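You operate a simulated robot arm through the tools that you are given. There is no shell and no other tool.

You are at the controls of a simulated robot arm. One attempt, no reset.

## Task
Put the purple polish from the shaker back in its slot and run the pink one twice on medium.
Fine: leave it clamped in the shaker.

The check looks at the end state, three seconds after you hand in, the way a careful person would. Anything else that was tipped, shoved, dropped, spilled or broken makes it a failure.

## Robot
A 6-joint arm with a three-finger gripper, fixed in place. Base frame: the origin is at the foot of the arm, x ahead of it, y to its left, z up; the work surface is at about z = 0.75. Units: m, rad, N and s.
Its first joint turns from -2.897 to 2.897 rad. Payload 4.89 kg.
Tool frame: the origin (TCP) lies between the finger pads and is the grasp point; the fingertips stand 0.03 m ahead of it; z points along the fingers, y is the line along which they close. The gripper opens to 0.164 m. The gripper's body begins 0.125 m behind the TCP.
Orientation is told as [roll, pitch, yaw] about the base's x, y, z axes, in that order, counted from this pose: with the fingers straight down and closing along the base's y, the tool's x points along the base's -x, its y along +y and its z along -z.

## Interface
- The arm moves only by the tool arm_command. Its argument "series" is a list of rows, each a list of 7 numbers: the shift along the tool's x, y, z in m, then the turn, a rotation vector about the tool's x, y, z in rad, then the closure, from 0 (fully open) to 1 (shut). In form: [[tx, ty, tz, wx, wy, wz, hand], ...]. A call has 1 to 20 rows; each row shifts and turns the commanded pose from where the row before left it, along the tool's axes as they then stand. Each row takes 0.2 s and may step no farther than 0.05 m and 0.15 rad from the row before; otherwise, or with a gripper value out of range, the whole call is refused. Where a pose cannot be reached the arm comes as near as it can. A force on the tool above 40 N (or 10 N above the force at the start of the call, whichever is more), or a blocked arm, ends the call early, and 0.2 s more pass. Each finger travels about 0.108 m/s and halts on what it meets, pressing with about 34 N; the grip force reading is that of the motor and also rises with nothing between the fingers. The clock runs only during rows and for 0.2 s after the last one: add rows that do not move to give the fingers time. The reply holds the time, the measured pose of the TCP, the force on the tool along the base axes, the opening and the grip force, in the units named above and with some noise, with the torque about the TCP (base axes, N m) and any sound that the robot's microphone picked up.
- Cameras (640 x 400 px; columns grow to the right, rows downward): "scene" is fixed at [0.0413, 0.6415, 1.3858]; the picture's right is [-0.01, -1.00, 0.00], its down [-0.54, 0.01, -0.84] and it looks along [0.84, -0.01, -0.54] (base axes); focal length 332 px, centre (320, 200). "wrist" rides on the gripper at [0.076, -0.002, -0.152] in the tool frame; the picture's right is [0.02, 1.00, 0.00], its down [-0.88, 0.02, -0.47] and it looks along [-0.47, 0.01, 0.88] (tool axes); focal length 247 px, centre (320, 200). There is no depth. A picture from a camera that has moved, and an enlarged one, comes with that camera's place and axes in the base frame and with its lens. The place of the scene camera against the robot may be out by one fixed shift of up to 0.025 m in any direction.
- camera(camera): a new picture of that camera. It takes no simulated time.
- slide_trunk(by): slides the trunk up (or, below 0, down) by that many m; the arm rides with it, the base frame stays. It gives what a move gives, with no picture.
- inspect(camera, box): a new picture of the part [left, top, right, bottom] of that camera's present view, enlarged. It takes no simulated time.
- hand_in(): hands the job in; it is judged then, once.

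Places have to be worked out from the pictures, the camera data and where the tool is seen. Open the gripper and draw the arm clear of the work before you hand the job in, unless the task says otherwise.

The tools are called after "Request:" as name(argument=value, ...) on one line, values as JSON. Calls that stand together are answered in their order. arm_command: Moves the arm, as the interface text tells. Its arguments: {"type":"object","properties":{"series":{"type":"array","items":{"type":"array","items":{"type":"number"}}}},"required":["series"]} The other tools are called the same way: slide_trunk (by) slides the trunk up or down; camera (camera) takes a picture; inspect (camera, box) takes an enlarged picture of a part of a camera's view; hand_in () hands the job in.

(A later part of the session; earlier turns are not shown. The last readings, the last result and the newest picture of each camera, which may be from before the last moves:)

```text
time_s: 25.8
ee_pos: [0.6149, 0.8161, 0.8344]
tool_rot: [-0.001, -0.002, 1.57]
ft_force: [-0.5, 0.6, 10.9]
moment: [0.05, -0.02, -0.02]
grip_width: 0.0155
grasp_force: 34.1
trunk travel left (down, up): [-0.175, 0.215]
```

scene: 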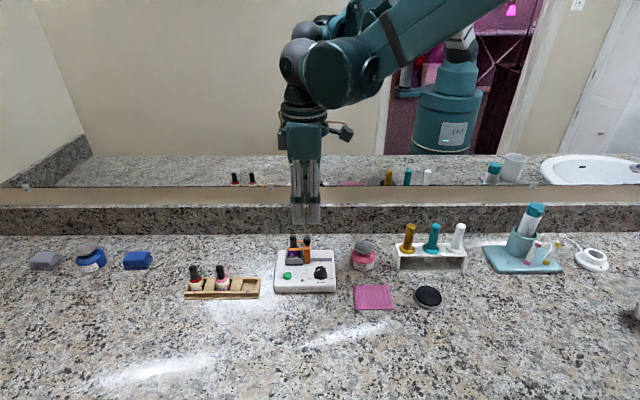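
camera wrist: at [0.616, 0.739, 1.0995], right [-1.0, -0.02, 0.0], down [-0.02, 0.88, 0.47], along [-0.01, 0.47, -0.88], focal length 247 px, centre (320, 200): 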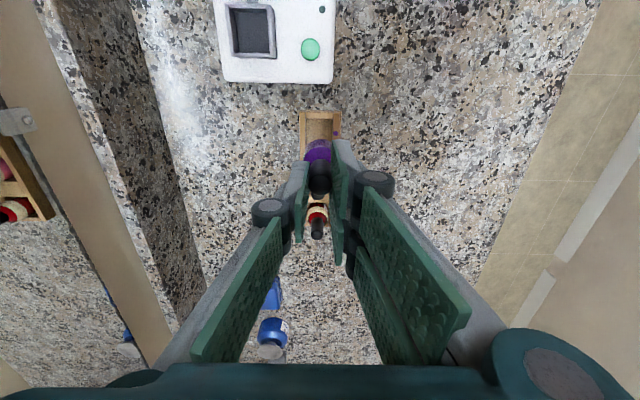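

The floor is felt (+11 N). Releasing the purple bottle and rising straight up.

Request:
arm_command(series=[[0, 0, -0.0005, 0, 0, 0, 0.95], [0, 0, 0, 0, 0, 0, 0.88], [0, 0, 0, 0, 0, 0, 0.8], [0, 0, 0, 0, 0, 0, 0.7], [0, 0, 0, 0, 0, 0, 0.65], [0, 0, -0.02, 0, 0, 0, 0.65], [0, 0, -0.03, 0, 0, 0, 0.65], [0, 0, -0.03, 0, 0, 0, 0.65], [0, 0, -0.02, 0, 0, 0, 0.65], [0, 0, 0, 0, 0, 0, 0.65]])

Request:
camera(camera="wrist")

Request:
inspect(camera="wrist", box=[260, 90, 400, 260])

Request:
inspect(camera="scene", box=[190, 230, 290, 310])

```text
time_s: 28.0
ee_pos: [0.615, 0.8163, 0.9347]
tool_rot: [-0.002, -0.001, 1.569]
ft_force: [0.8, 0.1, -0.5]
moment: [0.07, -0.03, 0.0]
grip_width: 0.0576
grasp_force: 0.1
trunk travel left (down, up): [-0.175, 0.215]
```

```text
taken
camera wrist: at [0.6169, 0.7388, 1.0878], right [-1.0, -0.02, 0.0], down [-0.02, 0.88, 0.47], along [-0.01, 0.47, -0.88], focal length 247 px, centre (320, 200)
```

wrist: 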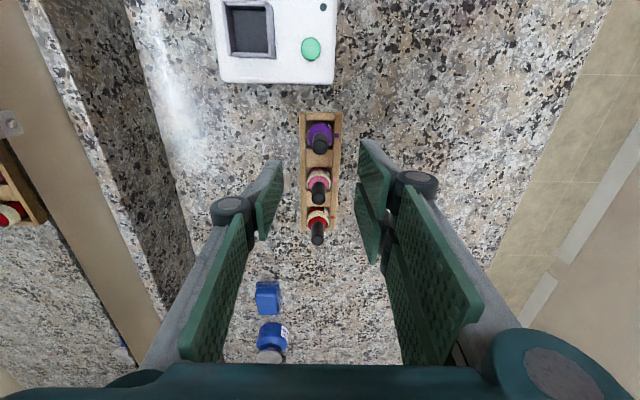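

```text
2.35 times, centred on (330, 175) of wrist
camera zoom: at [0.6169, 0.7388, 1.0878], right [-1.0, -0.02, 0.0], down [-0.02, 0.88, 0.47], along [-0.01, 0.47, -0.88], focal length 581 px, centre (296, 259)
```

zoom: 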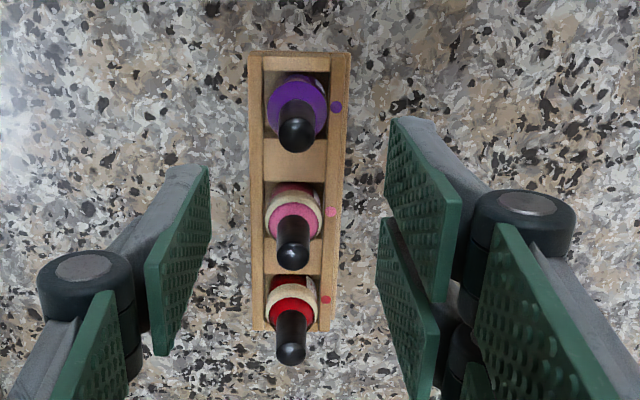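

```text
5.00 times, centred on (240, 270) of scene
camera zoom: at [0.0413, 0.6415, 1.3858], right [-0.01, -1.0, 0.0], down [-0.54, 0.01, -0.84], along [0.84, -0.01, -0.54], focal length 1662 px, centre (720, -150)
```

zoom: 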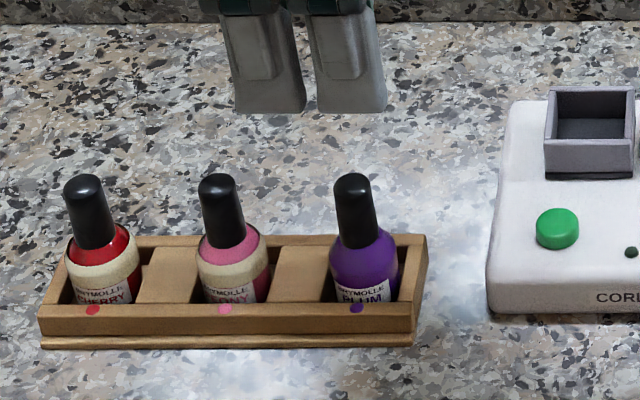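

Purple stands upright in its slot, level with its neighbours. Now moving above pink, at about (0.615, 0.879), for a check before descending.

Request:
arm_command(series=[[-0.0312, 0, 0, 0, 0, 0, 0.65], [-0.0312, 0, 0, 0, 0, 0, 0.65], [0, 0, 0.02, 0, 0, 0, 0.65], [0, 0, 0.02, 0, 0, 0, 0.65], [0, 0, 0, 0, 0, 0, 0.65], [0, 0, 0, 0, 0, 0, 0.65]])

Request:
inspect(camera="wrist", box=[260, 90, 400, 260])

Request:
inspect(camera="scene", box=[180, 230, 280, 310])

```text
time_s: 29.4
ee_pos: [0.6161, 0.8798, 0.8951]
tool_rot: [-0.001, -0.002, 1.571]
ft_force: [0.1, 0.4, 0.1]
moment: [-0.02, -0.01, 0.0]
grip_width: 0.0576
grasp_force: 0.0
trunk travel left (down, up): [-0.175, 0.215]
```

```text
2.35 times, centred on (330, 175) of wrist
camera zoom: at [0.6184, 0.8028, 1.0484], right [-1.0, -0.02, 0.0], down [-0.02, 0.88, 0.47], along [-0.01, 0.47, -0.88], focal length 581 px, centre (296, 259)
```

zoom: 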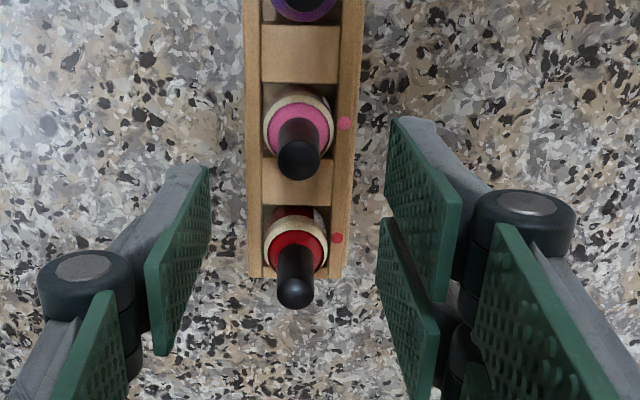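

```text
5.00 times, centred on (230, 270) of scene
camera zoom: at [0.0413, 0.6415, 1.3858], right [-0.01, -1.0, 0.0], down [-0.54, 0.01, -0.84], along [0.84, -0.01, -0.54], focal length 1662 px, centre (770, -150)
```

zoom: 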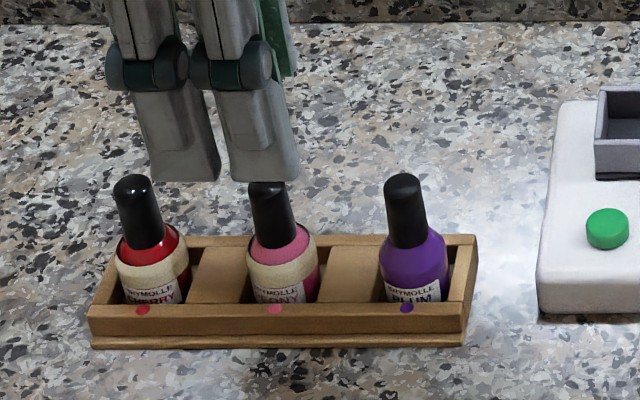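

Aligned: the camera puts pink's cap at (0.6156, 0.8785). Descending to z≈0.836 and closing on the cap.

Request:
arm_command(series=[[0, 0, 0.02, 0, 0, 0, 0.65], [0, 0, 0.02, 0, 0, 0, 0.68], [0, 0, 0.0185, 0, 0, 0, 0.7], [0, 0, 0, 0, 0, 0, 0.75], [0, 0, 0, 0, 0, 0, 0.82], [0, 0, 0, 0, 0, 0, 0.88], [0, 0, 0, 0, 0, 0, 0.95], [0, 0, 0, 0, 0, 0, 0.95]])

Request:
inspect(camera="scene", box=[180, 230, 280, 310])

Request:
inspect(camera="wrist", box=[260, 90, 400, 260])

```text
time_s: 31.2
ee_pos: [0.6155, 0.8795, 0.8374]
tool_rot: [-0.001, -0.003, 1.572]
ft_force: [1.5, -0.7, 0.3]
moment: [0.01, -0.01, -0.03]
grip_width: 0.0159
grasp_force: 33.5
trunk travel left (down, up): [-0.175, 0.215]
```

```text
5.00 times, centred on (230, 270) of scene
camera zoom: at [0.0413, 0.6415, 1.3858], right [-0.01, -1.0, 0.0], down [-0.54, 0.01, -0.84], along [0.84, -0.01, -0.54], focal length 1662 px, centre (770, -150)
```

zoom: 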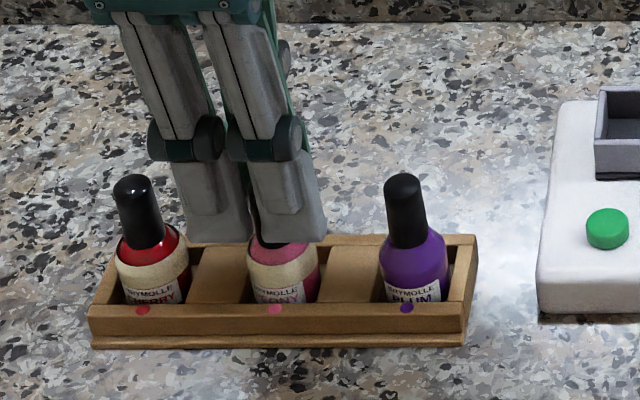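

```text
2.35 times, centred on (330, 175) of wrist
camera zoom: at [0.6174, 0.8038, 0.99], right [-1.0, -0.02, 0.0], down [-0.02, 0.88, 0.47], along [-0.01, 0.47, -0.88], focal length 581 px, centre (296, 259)
```

zoom: 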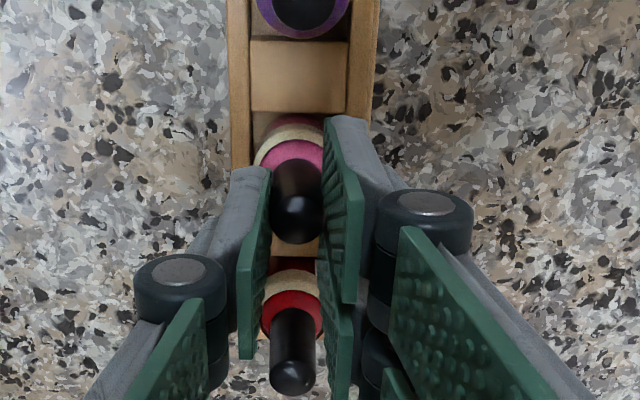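

Pink's cap is gripped (15.9 mm). Lifting straight up out of the rack.

Request:
arm_command(series=[[0, 0, -0.01, 0, 0, 0, 0.95], [0, 0, -0.015, 0, 0, 0, 0.95], [0, 0, -0.02, 0, 0, 0, 0.95], [0, 0, -0.03, 0, 0, 0, 0.95], [0, 0, -0.04, 0, 0, 0, 0.95], [0, 0, 0, 0, 0, 0, 0.95]])

Request:
camera(camera="scene")

Request:
camera(camera="wrist")

```text
time_s: 32.6
ee_pos: [0.6157, 0.8795, 0.9542]
tool_rot: [-0.002, -0.001, 1.572]
ft_force: [0.0, 0.1, -0.1]
moment: [0.03, 0.02, 0.02]
grip_width: 0.0157
grasp_force: 34.0
trunk travel left (down, up): [-0.175, 0.215]
```

```text
taken
```

scene: 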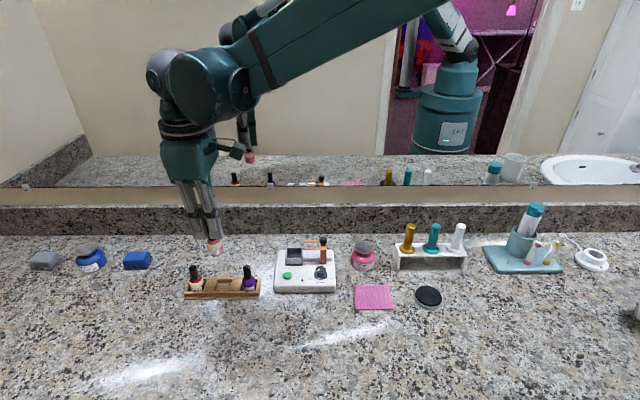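

```text
taken
camera wrist: at [0.6177, 0.803, 1.1066], right [-1.0, -0.02, 0.0], down [-0.02, 0.88, 0.47], along [-0.01, 0.47, -0.88], focal length 247 px, centre (320, 200)
```

wrist: 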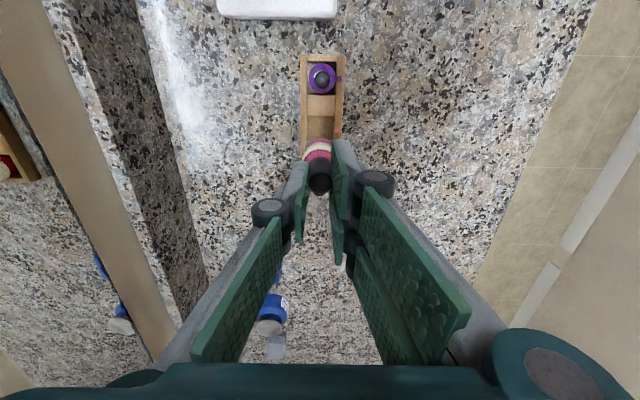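

Pink is clear of the rack. Moving toward the cup at this height, stopping slightly short in y to view the empty cup.

Request:
arm_command(series=[[0.0315, -0.01386, 0, 0, 0, 0, 0.95], [0.0315, -0.01386, 0, 0, 0, 0, 0.95], [0.0315, -0.01386, 0, 0, 0, 0, 0.95], [0.0315, -0.01386, 0, 0, 0, 0, 0.95], [0.0315, -0.01386, 0, 0, 0, 0, 0.95], [0, 0, 0, 0, 0, 0, 0.95], [0, 0, 0, 0, 0, 0, 0.95]])

Request:
inspect(camera="wrist", box=[250, 30, 400, 220])

Request:
inspect(camera="wrist", box=[285, 90, 365, 190])

Request:
inspect(camera="scene", box=[255, 190, 355, 290])

```text
time_s: 34.2
ee_pos: [0.685, 0.7213, 0.9533]
tool_rot: [-0.001, 0.0, 1.571]
ft_force: [1.2, 0.1, -0.2]
moment: [0.05, 0.01, 0.0]
grip_width: 0.0158
grasp_force: 34.1
trunk travel left (down, up): [-0.175, 0.215]
```

```text
2.11 times, centred on (325, 125) of wrist
camera zoom: at [0.6875, 0.6444, 1.1062], right [-1.0, -0.02, 0.0], down [-0.02, 0.88, 0.47], along [-0.01, 0.47, -0.88], focal length 520 px, centre (310, 358)
```

zoom: 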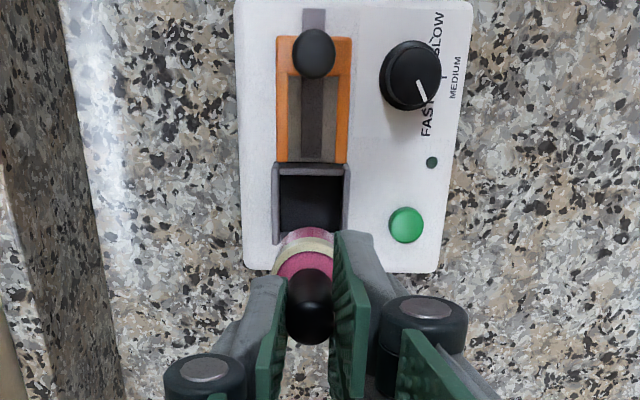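

```text
4.00 times, centred on (325, 140) of wrist
camera zoom: at [0.6875, 0.6444, 1.1062], right [-1.0, -0.02, 0.0], down [-0.02, 0.88, 0.47], along [-0.01, 0.47, -0.88], focal length 988 px, centre (300, 440)
```

zoom: 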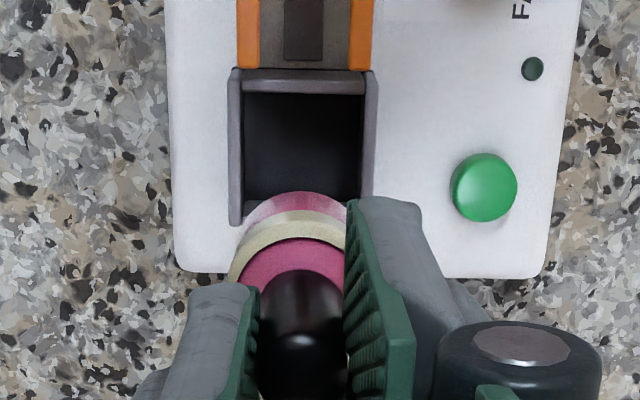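

```text
4.00 times, centred on (305, 240) of scene
camera zoom: at [0.0413, 0.6415, 1.3858], right [-0.01, -1.0, 0.0], down [-0.54, 0.01, -0.84], along [0.84, -0.01, -0.54], focal length 1330 px, centre (380, 40)
```

zoom: 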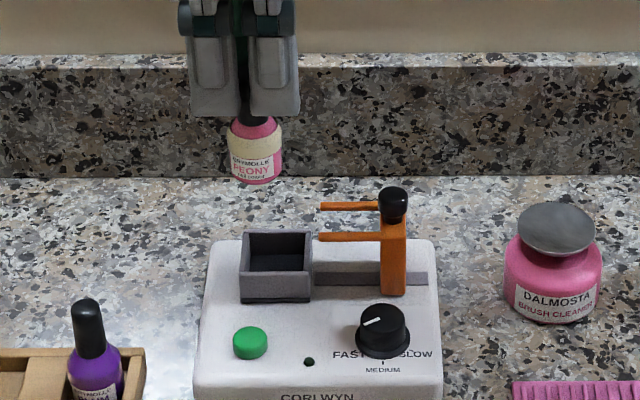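

In this view the cup's centre is x≈0.686, matching the bottle's x. When I took the purple out, the tool stood at y≈0.711, so I'll go to y≈0.710 and lower until pink's base is just above the cup rim.

Request:
arm_command(series=[[0.006, 0, 0, 0, 0, 0, 0.95], [0.0053, 0, 0, 0, 0, 0, 0.95], [0, 0, 0.02, 0, 0, 0, 0.95], [0, 0, 0.02, 0, 0, 0, 0.95], [0, 0, 0.013, 0, 0, 0, 0.95], [0, 0, 0, 0, 0, 0, 0.95], [0, 0, 0, 0, 0, 0, 0.95]])

Request:
inspect(camera="wrist", box=[285, 90, 365, 190])

Request:
inspect(camera="scene", box=[275, 220, 335, 280])

```text
time_s: 35.8
ee_pos: [0.6852, 0.7109, 0.8991]
tool_rot: [-0.002, -0.001, 1.57]
ft_force: [-0.3, 0.1, -0.8]
moment: [0.0, 0.02, 0.0]
grip_width: 0.0157
grasp_force: 34.1
trunk travel left (down, up): [-0.175, 0.215]
```

```text
4.00 times, centred on (325, 140) of wrist
camera zoom: at [0.6874, 0.6334, 1.0524], right [-1.0, -0.02, 0.0], down [-0.02, 0.88, 0.47], along [-0.01, 0.47, -0.88], focal length 988 px, centre (300, 440)
```

zoom: 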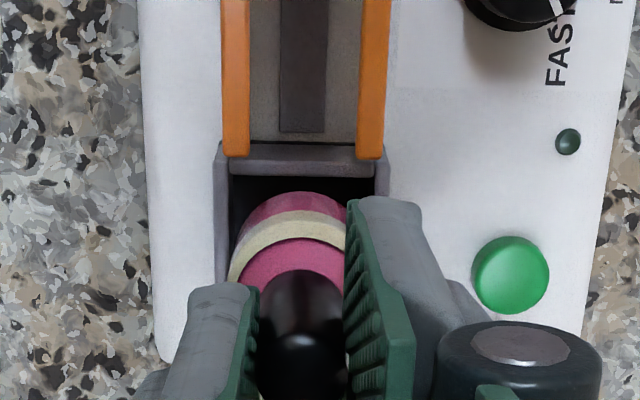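

```text
6.67 times, centred on (305, 250) of scene
camera zoom: at [0.0413, 0.6415, 1.3858], right [-0.01, -1.0, 0.0], down [-0.54, 0.01, -0.84], along [0.84, -0.01, -0.54], focal length 2216 px, centre (420, -133)
```

zoom: 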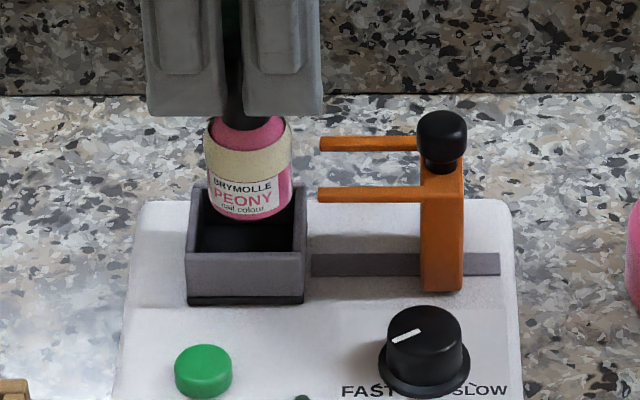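

x is aligned, and both the scene and wrist views put pink about 1.2 mm toward −y of the cup's centre. I'll shift +1.2 mm and lower slowly into the cup.

Request:
arm_command(series=[[-0.0012, 0, 0, 0, 0, 0, 0.95], [0, 0, 0.005, 0, 0, 0, 0.95], [0, 0, 0.004, 0, 0, 0, 0.95], [0, 0, 0.003, 0, 0, 0, 0.95], [0, 0, 0.003, 0, 0, 0, 0.95], [0, 0, 0, 0, 0, 0, 0.95]])

Request:
inspect(camera="wrist", box=[285, 90, 365, 190])

Request:
inspect(camera="scene", box=[275, 220, 335, 280])

```text
time_s: 37.2
ee_pos: [0.6831, 0.7117, 0.8835]
tool_rot: [-0.002, -0.002, 1.569]
ft_force: [-0.1, -0.3, -0.7]
moment: [0.01, 0.03, 0.01]
grip_width: 0.0158
grasp_force: 34.0
trunk travel left (down, up): [-0.175, 0.215]
```

```text
4.00 times, centred on (325, 140) of wrist
camera zoom: at [0.6863, 0.6346, 1.0368], right [-1.0, -0.02, 0.0], down [-0.02, 0.88, 0.47], along [-0.01, 0.47, -0.88], focal length 988 px, centre (300, 440)
```

zoom: 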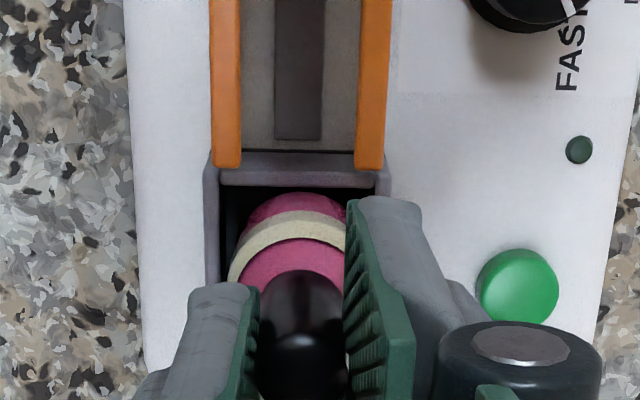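

```text
6.67 times, centred on (305, 250) of scene
camera zoom: at [0.0413, 0.6415, 1.3858], right [-0.01, -1.0, 0.0], down [-0.54, 0.01, -0.84], along [0.84, -0.01, -0.54], focal length 2216 px, centre (420, -133)
```

zoom: 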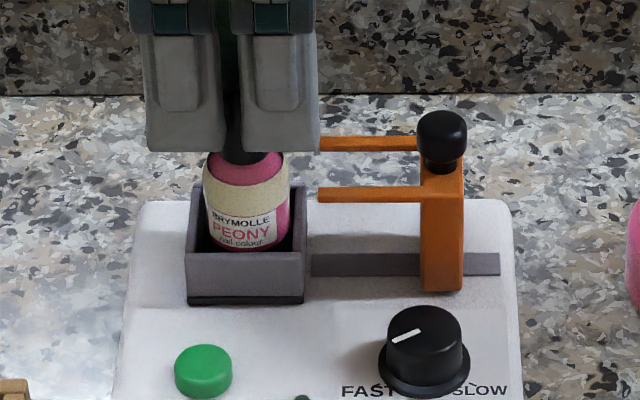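

Pink's base is entering the cup cleanly with no force. Continuing down to near the floor.

Request:
arm_command(series=[[0, 0, 0.004, 0, 0, 0, 0.95], [0, 0, 0.003, 0, 0, 0, 0.95], [0, 0, 0.003, 0, 0, 0, 0.95], [0, 0, 0, 0, 0, 0, 0.95]])

Request:
arm_command(series=[[0, 0, 0.001, 0, 0, 0, 0.95], [0, 0, 0.001, 0, 0, 0, 0.95], [0, 0, 0, 0, 0, 0, 0.95]])

Request:
inspect(camera="scene", box=[275, 220, 335, 280])

```text
time_s: 38.2
ee_pos: [0.6853, 0.7118, 0.8735]
tool_rot: [-0.001, -0.002, 1.572]
ft_force: [0.3, 0.0, -0.9]
moment: [0.0, -0.02, 0.0]
grip_width: 0.0159
grasp_force: 34.5
trunk travel left (down, up): [-0.175, 0.215]
```

```text
time_s: 39.0
ee_pos: [0.6841, 0.7108, 0.8727]
tool_rot: [-0.002, -0.002, 1.57]
ft_force: [0.1, -0.3, -0.2]
moment: [0.0, 0.02, 0.0]
grip_width: 0.0159
grasp_force: 34.4
trunk travel left (down, up): [-0.175, 0.215]
```

```text
6.67 times, centred on (305, 250) of scene
camera zoom: at [0.0413, 0.6415, 1.3858], right [-0.01, -1.0, 0.0], down [-0.54, 0.01, -0.84], along [0.84, -0.01, -0.54], focal length 2216 px, centre (420, -133)
```

zoom: 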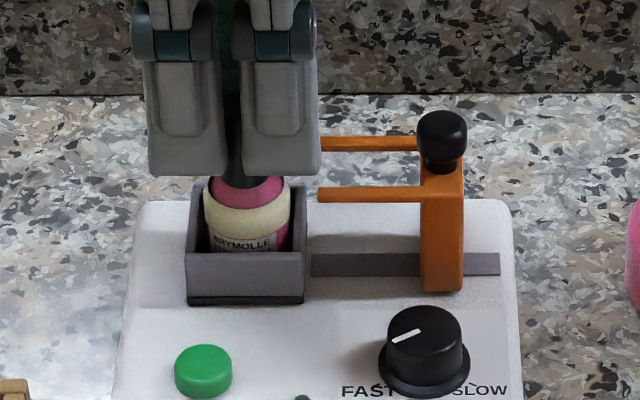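

Still no floor contact. I'll feel down further in 1 mm steps.

Request:
arm_command(series=[[0, 0, 0.001, 0, 0, 0, 0.95], [0, 0, 0, 0, 0, 0, 0.95]])

Request:
arm_command(series=[[0, 0, 0.001, 0, 0, 0, 0.95], [0, 0, 0, 0, 0, 0, 0.95]])

Request:
arm_command(series=[[0, 0, 0.0007, 0, 0, 0, 0.95], [0, 0, 0, 0, 0, 0, 0.95]])

```text
time_s: 39.6
ee_pos: [0.6851, 0.7108, 0.8705]
tool_rot: [-0.003, 0.0, 1.57]
ft_force: [0.4, 0.2, -0.4]
moment: [0.0, -0.02, -0.01]
grip_width: 0.0161
grasp_force: 33.9
trunk travel left (down, up): [-0.175, 0.215]
```

```text
time_s: 40.2
ee_pos: [0.6854, 0.7113, 0.8691]
tool_rot: [-0.001, 0.0, 1.571]
ft_force: [0.0, 0.9, -1.0]
moment: [0.02, 0.03, 0.03]
grip_width: 0.0158
grasp_force: 34.4
trunk travel left (down, up): [-0.175, 0.215]
```

```text
time_s: 40.8
ee_pos: [0.6844, 0.7107, 0.8679]
tool_rot: [-0.002, -0.002, 1.571]
ft_force: [0.0, 0.1, -0.4]
moment: [-0.02, 0.05, -0.01]
grip_width: 0.0157
grasp_force: 34.3
trunk travel left (down, up): [-0.175, 0.215]
```

Request:
arm_command(series=[[0, 0, 0.0007, 0, 0, 0, 0.95], [0, 0, 0, 0, 0, 0, 0.95]])

Request:
inspect(camera="scene", box=[275, 220, 335, 280])

```text
time_s: 41.4
ee_pos: [0.6849, 0.7112, 0.8683]
tool_rot: [-0.002, -0.003, 1.571]
ft_force: [1.4, 0.9, 10.9]
moment: [0.06, -0.02, -0.06]
grip_width: 0.0161
grasp_force: 33.8
trunk travel left (down, up): [-0.175, 0.215]
```

```text
6.67 times, centred on (305, 250) of scene
camera zoom: at [0.0413, 0.6415, 1.3858], right [-0.01, -1.0, 0.0], down [-0.54, 0.01, -0.84], along [0.84, -0.01, -0.54], focal length 2216 px, centre (420, -133)
```

zoom: 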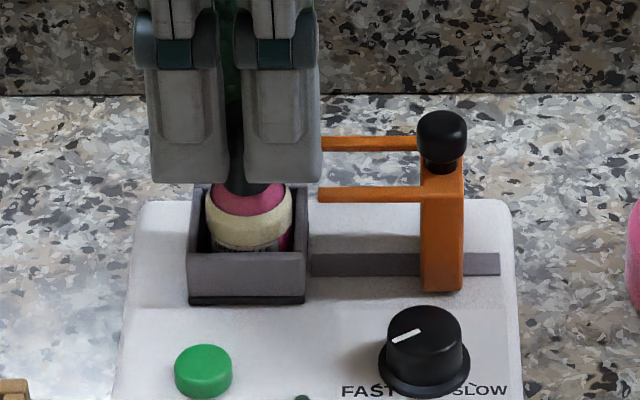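

Floor contact is felt (+11 N) and the bottle sits down in the cup. Releasing and rising.

Request:
arm_command(series=[[0, 0, -0.0005, 0, 0, 0, 0.95], [0, 0, 0, 0, 0, 0, 0.88], [0, 0, 0, 0, 0, 0, 0.8], [0, 0, 0, 0, 0, 0, 0.7], [0, 0, 0, 0, 0, 0, 0.65], [0, 0, -0.02, 0, 0, 0, 0.65], [0, 0, -0.03, 0, 0, 0, 0.65], [0, 0, -0.015, 0, 0, 0, 0.65], [0, 0, 0, 0, 0, 0, 0.65]])

Request:
inspect(camera="scene", box=[275, 220, 335, 280])

Request:
inspect(camera="wrist", box=[260, 20, 400, 220])

```text
time_s: 43.4
ee_pos: [0.6833, 0.7108, 0.934]
tool_rot: [-0.001, -0.002, 1.572]
ft_force: [-0.2, -0.5, 0.7]
moment: [0.04, -0.02, -0.05]
grip_width: 0.0575
grasp_force: 0.2
trunk travel left (down, up): [-0.175, 0.215]
```

```text
6.67 times, centred on (305, 250) of scene
camera zoom: at [0.0413, 0.6415, 1.3858], right [-0.01, -1.0, 0.0], down [-0.54, 0.01, -0.84], along [0.84, -0.01, -0.54], focal length 2216 px, centre (420, -133)
```

zoom: 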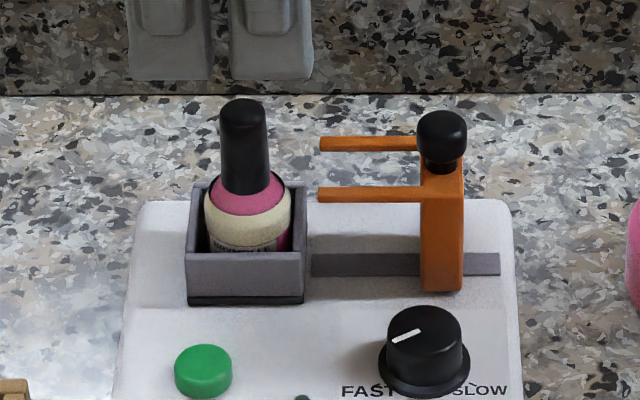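

```text
2.00 times, centred on (330, 120) of wrist
camera zoom: at [0.6867, 0.6352, 1.0868], right [-1.0, -0.02, 0.0], down [-0.02, 0.88, 0.47], along [-0.01, 0.47, -0.88], focal length 494 px, centre (300, 360)
```

zoom: 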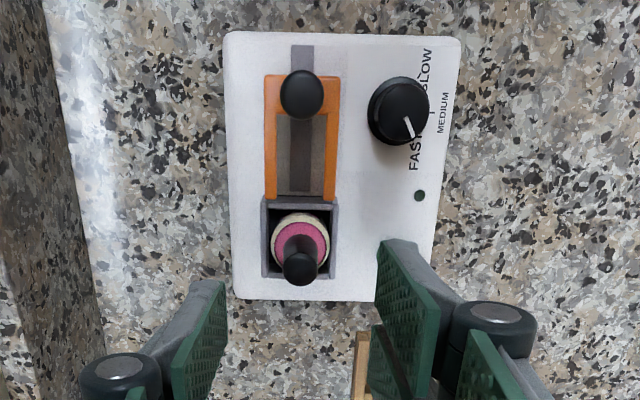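

Pink sits upright in the cup. Now back to the clamp knob near y≈0.636; I'll grip it 6 mm off-centre toward −y so the wide finger pair stays clear of the cap when closing.

Request:
arm_command(series=[[0.0405, 0, 0, 0, 0, 0, 0.65], [0.0405, 0, 0, 0, 0, 0, 0.65], [0, 0, 0.025, 0, 0, 0, 0.65], [0, 0, 0.025, 0, 0, 0, 0.7], [0, 0, 0.0155, 0, 0, 0, 0.7], [0, 0, 0, 0, 0, 0, 0.7], [0, 0, 0, 0, 0, 0, 0.7]])

Request:
inspect(camera="scene", box=[275, 220, 335, 280])

Request:
inspect(camera="wrist", box=[240, 120, 420, 270])

```text
time_s: 45.0
ee_pos: [0.6827, 0.6294, 0.8668]
tool_rot: [-0.002, -0.002, 1.57]
ft_force: [0.2, 0.4, -0.9]
moment: [0.01, 0.02, 0.0]
grip_width: 0.049
grasp_force: 0.1
trunk travel left (down, up): [-0.175, 0.215]
```

```text
6.67 times, centred on (305, 250) of scene
camera zoom: at [0.0413, 0.6415, 1.3858], right [-0.01, -1.0, 0.0], down [-0.54, 0.01, -0.84], along [0.84, -0.01, -0.54], focal length 2216 px, centre (420, -133)
```

zoom: 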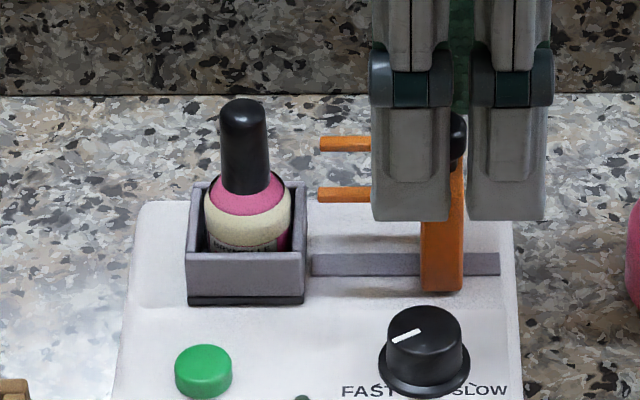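

```text
2.67 times, centred on (330, 195) of wrist
camera zoom: at [0.686, 0.5539, 1.0197], right [-1.0, -0.02, 0.0], down [-0.02, 0.88, 0.47], along [-0.01, 0.47, -0.88], focal length 659 px, centre (293, 213)
```

zoom: 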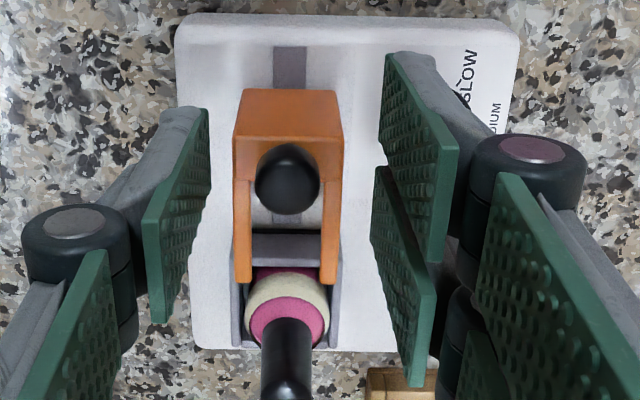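

The knob reads (0.6857, 0.637), so the offset is about 7 mm, which is fine. Closing on it.

Request:
arm_command(series=[[0, -0.0005, 0, 0, 0, 0, 0.78], [0, 0, 0, 0, 0, 0, 0.85], [0, 0, 0, 0, 0, 0, 0.95], [0, 0, 0, 0, 0, 0, 0.95]])

```text
time_s: 46.0
ee_pos: [0.6854, 0.6306, 0.866]
tool_rot: [0.0, -0.001, 1.568]
ft_force: [10.7, 2.1, 1.2]
moment: [0.11, -0.33, -0.05]
grip_width: 0.0173
grasp_force: 44.9
trunk travel left (down, up): [-0.175, 0.215]
```

It's gripped with a small side load. Sliding the clamp toward +y in 5 mm steps, watching that the fork passes around the cap.

Request:
arm_command(series=[[0, -0.0004, 0, 0, 0, 0, 0.95], [-0.005, 0, 0, 0, 0, 0, 0.95], [-0.005, 0, 0, 0, 0, 0, 0.95], [0, 0, 0, 0, 0, 0, 0.95]])

Request:
inspect(camera="wrist", box=[240, 120, 420, 270])

Request:
inspect(camera="scene", box=[275, 220, 335, 280])

```text
time_s: 47.0
ee_pos: [0.6854, 0.6396, 0.8671]
tool_rot: [-0.002, -0.001, 1.571]
ft_force: [4.8, -0.3, -7.9]
moment: [-0.17, -0.12, 0.01]
grip_width: 0.0171
grasp_force: 45.2
trunk travel left (down, up): [-0.175, 0.215]
```

```text
2.67 times, centred on (330, 195) of wrist
camera zoom: at [0.6876, 0.5637, 1.0202], right [-1.0, -0.02, 0.0], down [-0.02, 0.88, 0.47], along [-0.01, 0.47, -0.88], focal length 659 px, centre (293, 213)
```

zoom: 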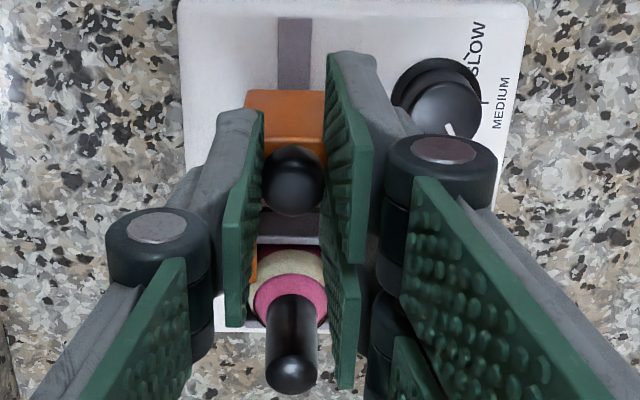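

```text
6.67 times, centred on (305, 250) of scene
camera zoom: at [0.0413, 0.6415, 1.3858], right [-0.01, -1.0, 0.0], down [-0.54, 0.01, -0.84], along [0.84, -0.01, -0.54], focal length 2216 px, centre (420, -133)
```

zoom: 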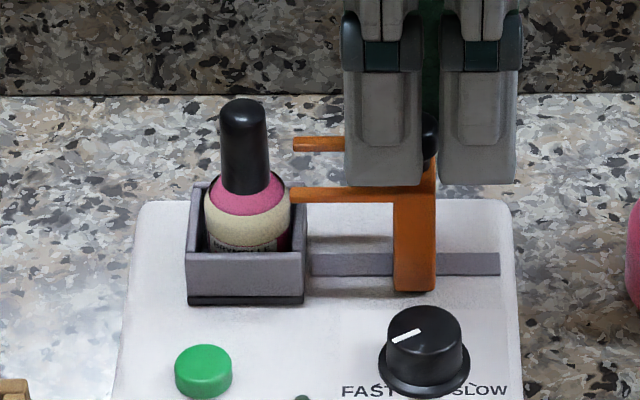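

The clamp follows freely. Continuing another 22 mm.

Request:
arm_command(series=[[-0.005, 0, 0.0004, 0, 0, 0, 0.95], [-0.005, 0, 0, 0, 0, 0, 0.95], [-0.004, 0, 0, 0, 0, 0, 0.95], [-0.004, 0, 0, 0, 0, 0, 0.95], [-0.004, 0, 0, 0, 0, 0, 0.95], [0, 0, 0, 0, 0, 0, 0.95]])

Request:
inspect(camera="wrist", box=[240, 120, 420, 270])

Request:
inspect(camera="scene", box=[275, 220, 335, 280])

```text
time_s: 48.4
ee_pos: [0.6853, 0.6632, 0.8656]
tool_rot: [-0.002, -0.003, 1.573]
ft_force: [2.7, -0.4, -2.6]
moment: [-0.17, -0.12, -0.01]
grip_width: 0.0171
grasp_force: 44.6
trunk travel left (down, up): [-0.175, 0.215]
```

```text
2.67 times, centred on (330, 195) of wrist
camera zoom: at [0.6875, 0.5861, 1.0201], right [-1.0, -0.02, 0.0], down [-0.02, 0.88, 0.47], along [-0.01, 0.47, -0.88], focal length 659 px, centre (293, 213)
```

zoom: 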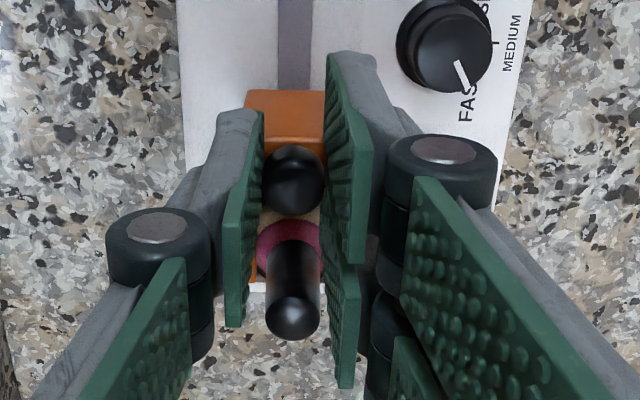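

```text
6.67 times, centred on (305, 250) of scene
camera zoom: at [0.0413, 0.6415, 1.3858], right [-0.01, -1.0, 0.0], down [-0.54, 0.01, -0.84], along [0.84, -0.01, -0.54], focal length 2216 px, centre (420, -133)
```

zoom: 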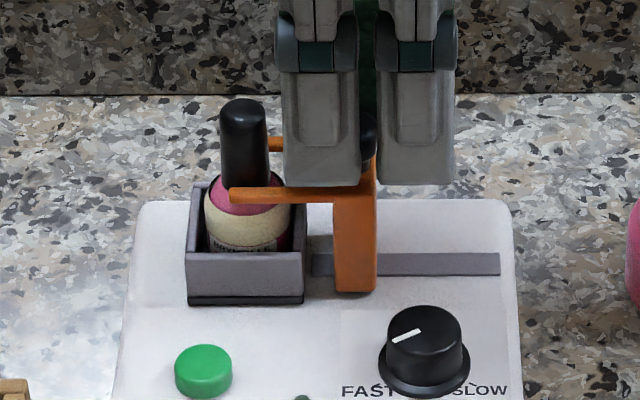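

About 8 mm remain to the original clamped position. Continuing in 2 mm steps, feeling for the stop.

Request:
arm_command(series=[[-0.002, 0, 0, 0, 0, 0, 0.95], [-0.002, 0, 0, 0, 0, 0, 0.95], [-0.002, 0, 0, 0, 0, 0, 0.95], [0, 0, 0, 0, 0, 0, 0.95]])

Request:
arm_command(series=[[-0.001, 0, 0, 0, 0, 0, 0.95], [-0.001, 0, 0, 0, 0, 0, 0.95], [0, 0, 0, 0, 0, 0, 0.95]])

Request:
inspect(camera="scene", box=[275, 220, 335, 280])

```text
time_s: 49.4
ee_pos: [0.6858, 0.6682, 0.8673]
tool_rot: [-0.001, -0.002, 1.569]
ft_force: [6.7, 0.7, -7.7]
moment: [0.04, -0.19, -0.03]
grip_width: 0.0173
grasp_force: 45.2
trunk travel left (down, up): [-0.175, 0.215]
```

```text
time_s: 50.2
ee_pos: [0.6847, 0.6705, 0.8674]
tool_rot: [-0.001, 0.0, 1.57]
ft_force: [-6.6, -13.1, -19.7]
moment: [-0.14, 0.21, 0.07]
grip_width: 0.0173
grasp_force: 44.9
trunk travel left (down, up): [-0.175, 0.215]
```

```text
6.67 times, centred on (305, 250) of scene
camera zoom: at [0.0413, 0.6415, 1.3858], right [-0.01, -1.0, 0.0], down [-0.54, 0.01, -0.84], along [0.84, -0.01, -0.54], focal length 2216 px, centre (420, -133)
```

zoom: 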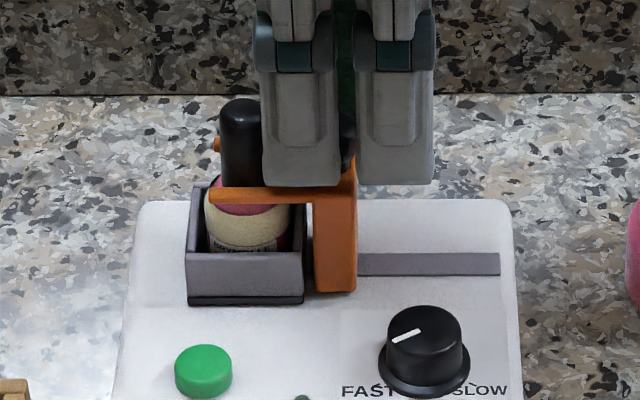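

A resistance of −13 N in y marks the closed stop, and the block sits against the cup as it did originally. One more tiny push to confirm, then release and rise.

Request:
arm_command(series=[[-0.0007, 0, 0.0005, 0, 0, 0, 0.95], [0, 0, 0, 0, 0, 0, 0.95]])

Request:
arm_command(series=[[0.0007, 0, 0, 0, 0, 0, 0.95], [0, 0, 0, 0, 0, 0, 0.85], [0, 0, 0, 0, 0, 0, 0.75], [0, 0, 0, 0, 0, 0, 0.7], [0, 0, -0.02, 0, 0, 0, 0.7], [0, 0, -0.03, 0, 0, 0, 0.7], [0, 0, -0.03, 0, 0, 0, 0.7], [0, 0, 0, 0, 0, 0, 0.7]])

Request:
inspect(camera="scene", box=[275, 220, 335, 280])

Request:
inspect(camera="wrist", box=[270, 60, 410, 220])

```text
time_s: 50.8
ee_pos: [0.6858, 0.6695, 0.8673]
tool_rot: [-0.002, 0.001, 1.568]
ft_force: [-13.4, -27.4, -18.8]
moment: [-1.32, 0.32, 0.17]
grip_width: 0.0173
grasp_force: 45.3
trunk travel left (down, up): [-0.175, 0.215]
```

```text
time_s: 52.6
ee_pos: [0.6853, 0.6717, 0.9505]
tool_rot: [-0.003, -0.002, 1.571]
ft_force: [-0.2, 0.1, 0.6]
moment: [0.05, -0.03, 0.02]
grip_width: 0.0492
grasp_force: 0.1
trunk travel left (down, up): [-0.175, 0.215]
```

```text
6.67 times, centred on (305, 250) of scene
camera zoom: at [0.0413, 0.6415, 1.3858], right [-0.01, -1.0, 0.0], down [-0.54, 0.01, -0.84], along [0.84, -0.01, -0.54], focal length 2216 px, centre (420, -133)
```

zoom: 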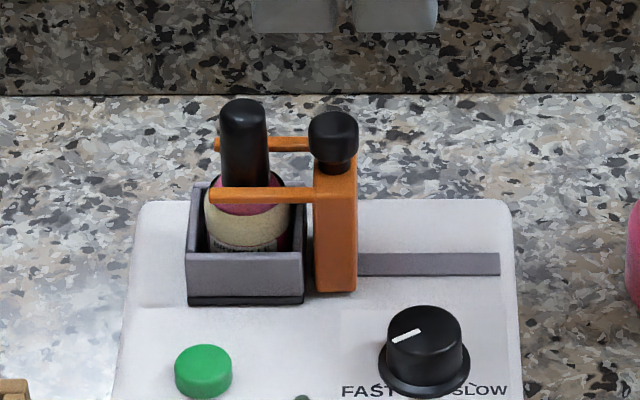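

```text
2.50 times, centred on (340, 140) of wrist
camera zoom: at [0.6878, 0.593, 1.103], right [-1.0, -0.02, 0.0], down [-0.02, 0.88, 0.47], along [-0.01, 0.47, -0.88], focal length 617 px, centre (270, 350)
```

zoom: 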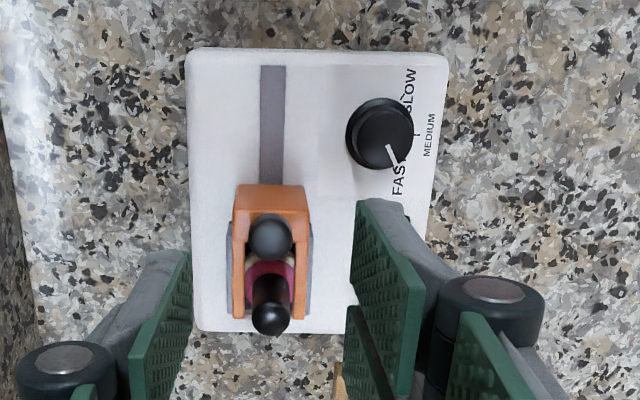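

Pink is clamped with the fork fully home around its neck. Next is the dial: I put its top centre at about (0.6315, 0.6415, 0.797), pointer at FAST, needing roughly +60° of yaw to reach MEDIUM. I'll turn the tool to yaw 20° so I can finish near 80°, and look from above.

Request:
arm_command(series=[[0, 0, 0, 0, 0, 0.1357, 0.7], [0, 0, 0, 0, 0, 0.1357, 0.7], [0, 0, 0, 0, 0, 0.1357, 0.7], [0, 0, 0, 0, 0, 0.1357, 0.7], [0, 0, 0, 0, 0, 0.1357, 0.7], [0, 0, 0, 0, 0, 0.1357, 0.7], [0, 0, 0, 0, 0, 0.1357, 0.7], [0, 0, 0, 0, 0, 0.1357, 0.7], [0, 0, 0, 0, 0, 0.1361, 0.7], [0.03045, -0.005, 0, 0, 0, 0, 0.7], [0.03045, -0.005, 0, 0, 0, 0, 0.7], [0, 0, 0, 0, 0, 0, 0.7], [0, 0, 0, 0, 0, 0, 0.7]])

Request:
camera(camera="wrist")

Request:
inspect(camera="wrist", box=[270, 90, 390, 210])

```text
time_s: 55.4
ee_pos: [0.6317, 0.6405, 0.9474]
tool_rot: [0.002, -0.001, 0.347]
ft_force: [-0.3, -0.8, 0.8]
moment: [0.02, -0.08, 0.02]
grip_width: 0.0494
grasp_force: 0.0
trunk travel left (down, up): [-0.175, 0.215]
```

```text
taken
camera wrist: at [0.5612, 0.6121, 1.1], right [-0.36, 0.93, 0.0], down [0.82, 0.32, 0.48], along [0.44, 0.17, -0.88], focal length 247 px, centre (320, 200)
```

wrist: 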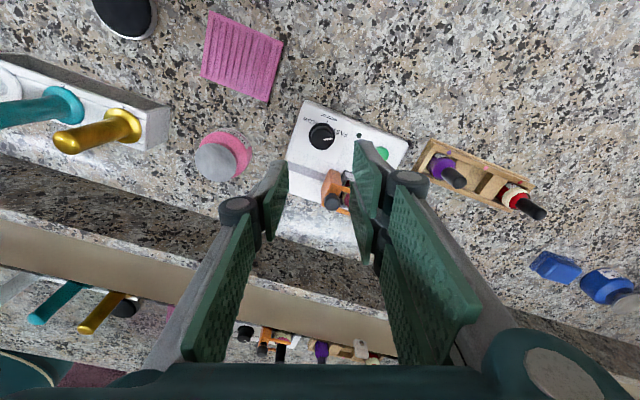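

```text
3.33 times, centred on (330, 150) of wrist
camera zoom: at [0.5612, 0.6121, 1.1], right [-0.36, 0.93, 0.0], down [0.82, 0.32, 0.48], along [0.44, 0.17, -0.88], focal length 823 px, centre (287, 367)
```

zoom: 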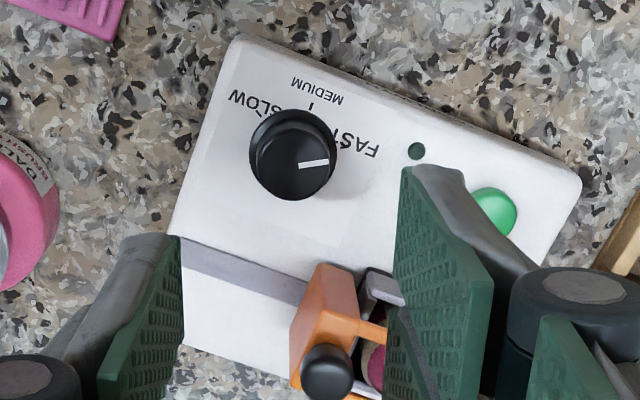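

The dial centre reads (0.632, 0.642), the pointer is about 60° from the MEDIUM tick (−x direction), and the LED is dark. Lowering first to just above the dial to check alignment.

Request:
arm_command(series=[[-0.0005, 0.0014, 0.03, 0, 0, 0, 0.7], [0, 0, 0.03, 0, 0, 0, 0.7], [0, 0, 0.03, 0, 0, 0, 0.7], [0, 0, 0.015, 0, 0, 0, 0.7], [0, 0, 0, 0, 0, 0, 0.7]])

Request:
inspect(camera="wrist", box=[240, 110, 420, 270])

Request:
inspect(camera="scene", box=[270, 210, 360, 300])

```text
time_s: 56.6
ee_pos: [0.6311, 0.6431, 0.841]
tool_rot: [0.0, -0.001, 0.345]
ft_force: [-0.1, 0.3, -0.3]
moment: [-0.02, 0.03, 0.01]
grip_width: 0.049
grasp_force: 0.0
trunk travel left (down, up): [-0.175, 0.215]
```

```text
2.50 times, centred on (330, 190) of wrist
camera zoom: at [0.5615, 0.6151, 0.9948], right [-0.36, 0.93, 0.0], down [0.82, 0.32, 0.47], along [0.44, 0.17, -0.88], focal length 617 px, centre (295, 225)
```

zoom: 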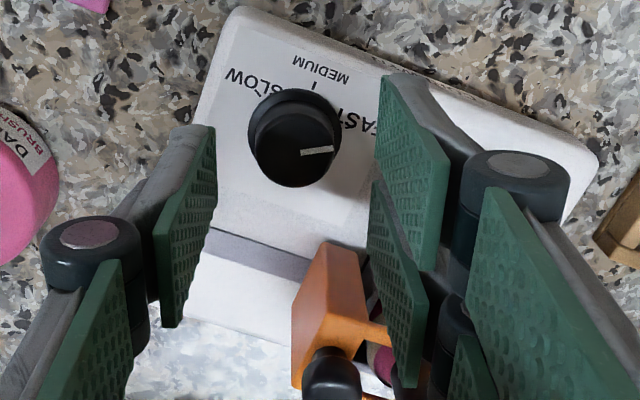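

```text
4.44 times, centred on (315, 255) of scene
camera zoom: at [0.0413, 0.6415, 1.3858], right [-0.01, -1.0, 0.0], down [-0.54, 0.01, -0.84], along [0.84, -0.01, -0.54], focal length 1478 px, centre (342, -44)
```

zoom: 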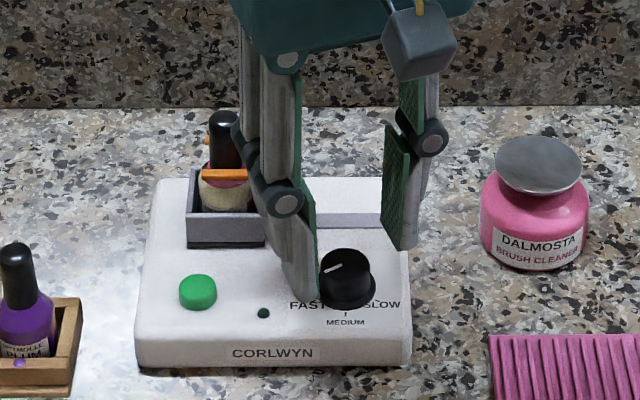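

Alignment is good (dial at 0.632, 0.6416) and the fingers clear the clamp. Lowering to z≈0.814 and closing gently on the dial.

Request:
arm_command(series=[[0, 0, 0.014, 0, 0, 0, 0.7], [0, 0, 0.0115, 0, 0, 0, 0.72], [0, 0, 0, 0, 0, 0, 0.77], [0, 0, 0, 0, 0, 0, 0.82], [0, 0, 0, 0, 0, 0, 0.87], [0, 0, 0, 0, 0, 0, 0.87]])

Request:
inspect(camera="wrist", box=[240, 110, 420, 270])

Request:
inspect(camera="scene", box=[270, 210, 360, 300])

```text
time_s: 58.0
ee_pos: [0.6323, 0.6423, 0.8176]
tool_rot: [0.0, -0.002, 0.348]
ft_force: [-0.5, -0.1, -0.4]
moment: [-0.05, 0.0, 0.03]
grip_width: 0.0266
grasp_force: 44.4
trunk travel left (down, up): [-0.175, 0.215]
```

```text
2.50 times, centred on (330, 190) of wrist
camera zoom: at [0.5611, 0.6145, 0.9699], right [-0.36, 0.93, 0.0], down [0.82, 0.32, 0.47], along [0.44, 0.17, -0.88], focal length 617 px, centre (295, 225)
```

zoom: 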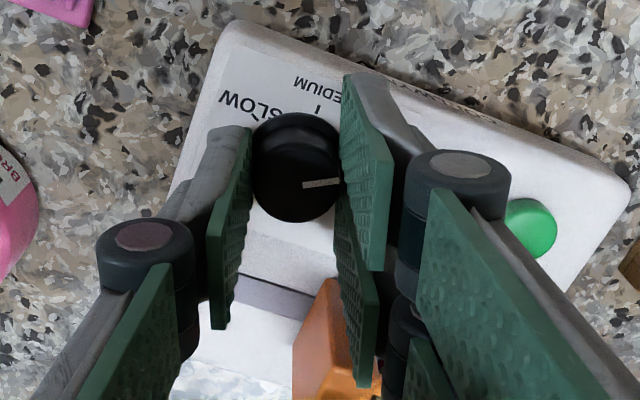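

```text
4.44 times, centred on (315, 255) of scene
camera zoom: at [0.0413, 0.6415, 1.3858], right [-0.01, -1.0, 0.0], down [-0.54, 0.01, -0.84], along [0.84, -0.01, -0.54], focal length 1478 px, centre (342, -44)
```

zoom: 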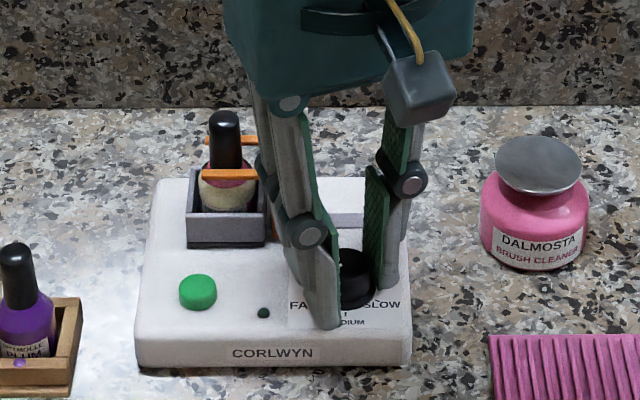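

The dial is held (26.6 mm) with no side forces. Rotating +20° of yaw first to see how it turns.

Request:
arm_command(series=[[0, 0, 0, 0, 0, -0.09, 0.87], [0, 0, 0, 0, 0, -0.09, 0.87], [0, 0, 0, 0, 0, -0.09, 0.87], [0, 0, 0, 0, 0, -0.08, 0.87], [0, 0, 0, 0, 0, 0, 0.87]])

Request:
inspect(camera="wrist", box=[240, 110, 420, 270])

```text
time_s: 59.2
ee_pos: [0.6315, 0.6424, 0.8161]
tool_rot: [0.001, -0.003, 0.698]
ft_force: [8.2, 7.0, 16.0]
moment: [-0.03, 0.09, 0.03]
grip_width: 0.0269
grasp_force: 45.1
trunk travel left (down, up): [-0.175, 0.215]
```

```text
2.50 times, centred on (330, 190) of wrist
camera zoom: at [0.5751, 0.5914, 0.9698], right [-0.66, 0.75, 0.0], down [0.66, 0.58, 0.48], along [0.36, 0.31, -0.88], focal length 617 px, centre (295, 225)
```

zoom: 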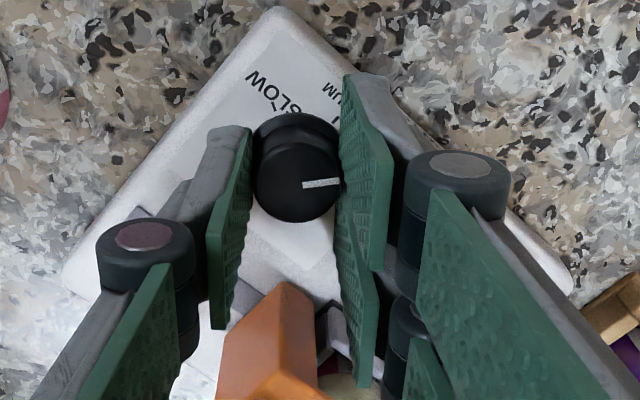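

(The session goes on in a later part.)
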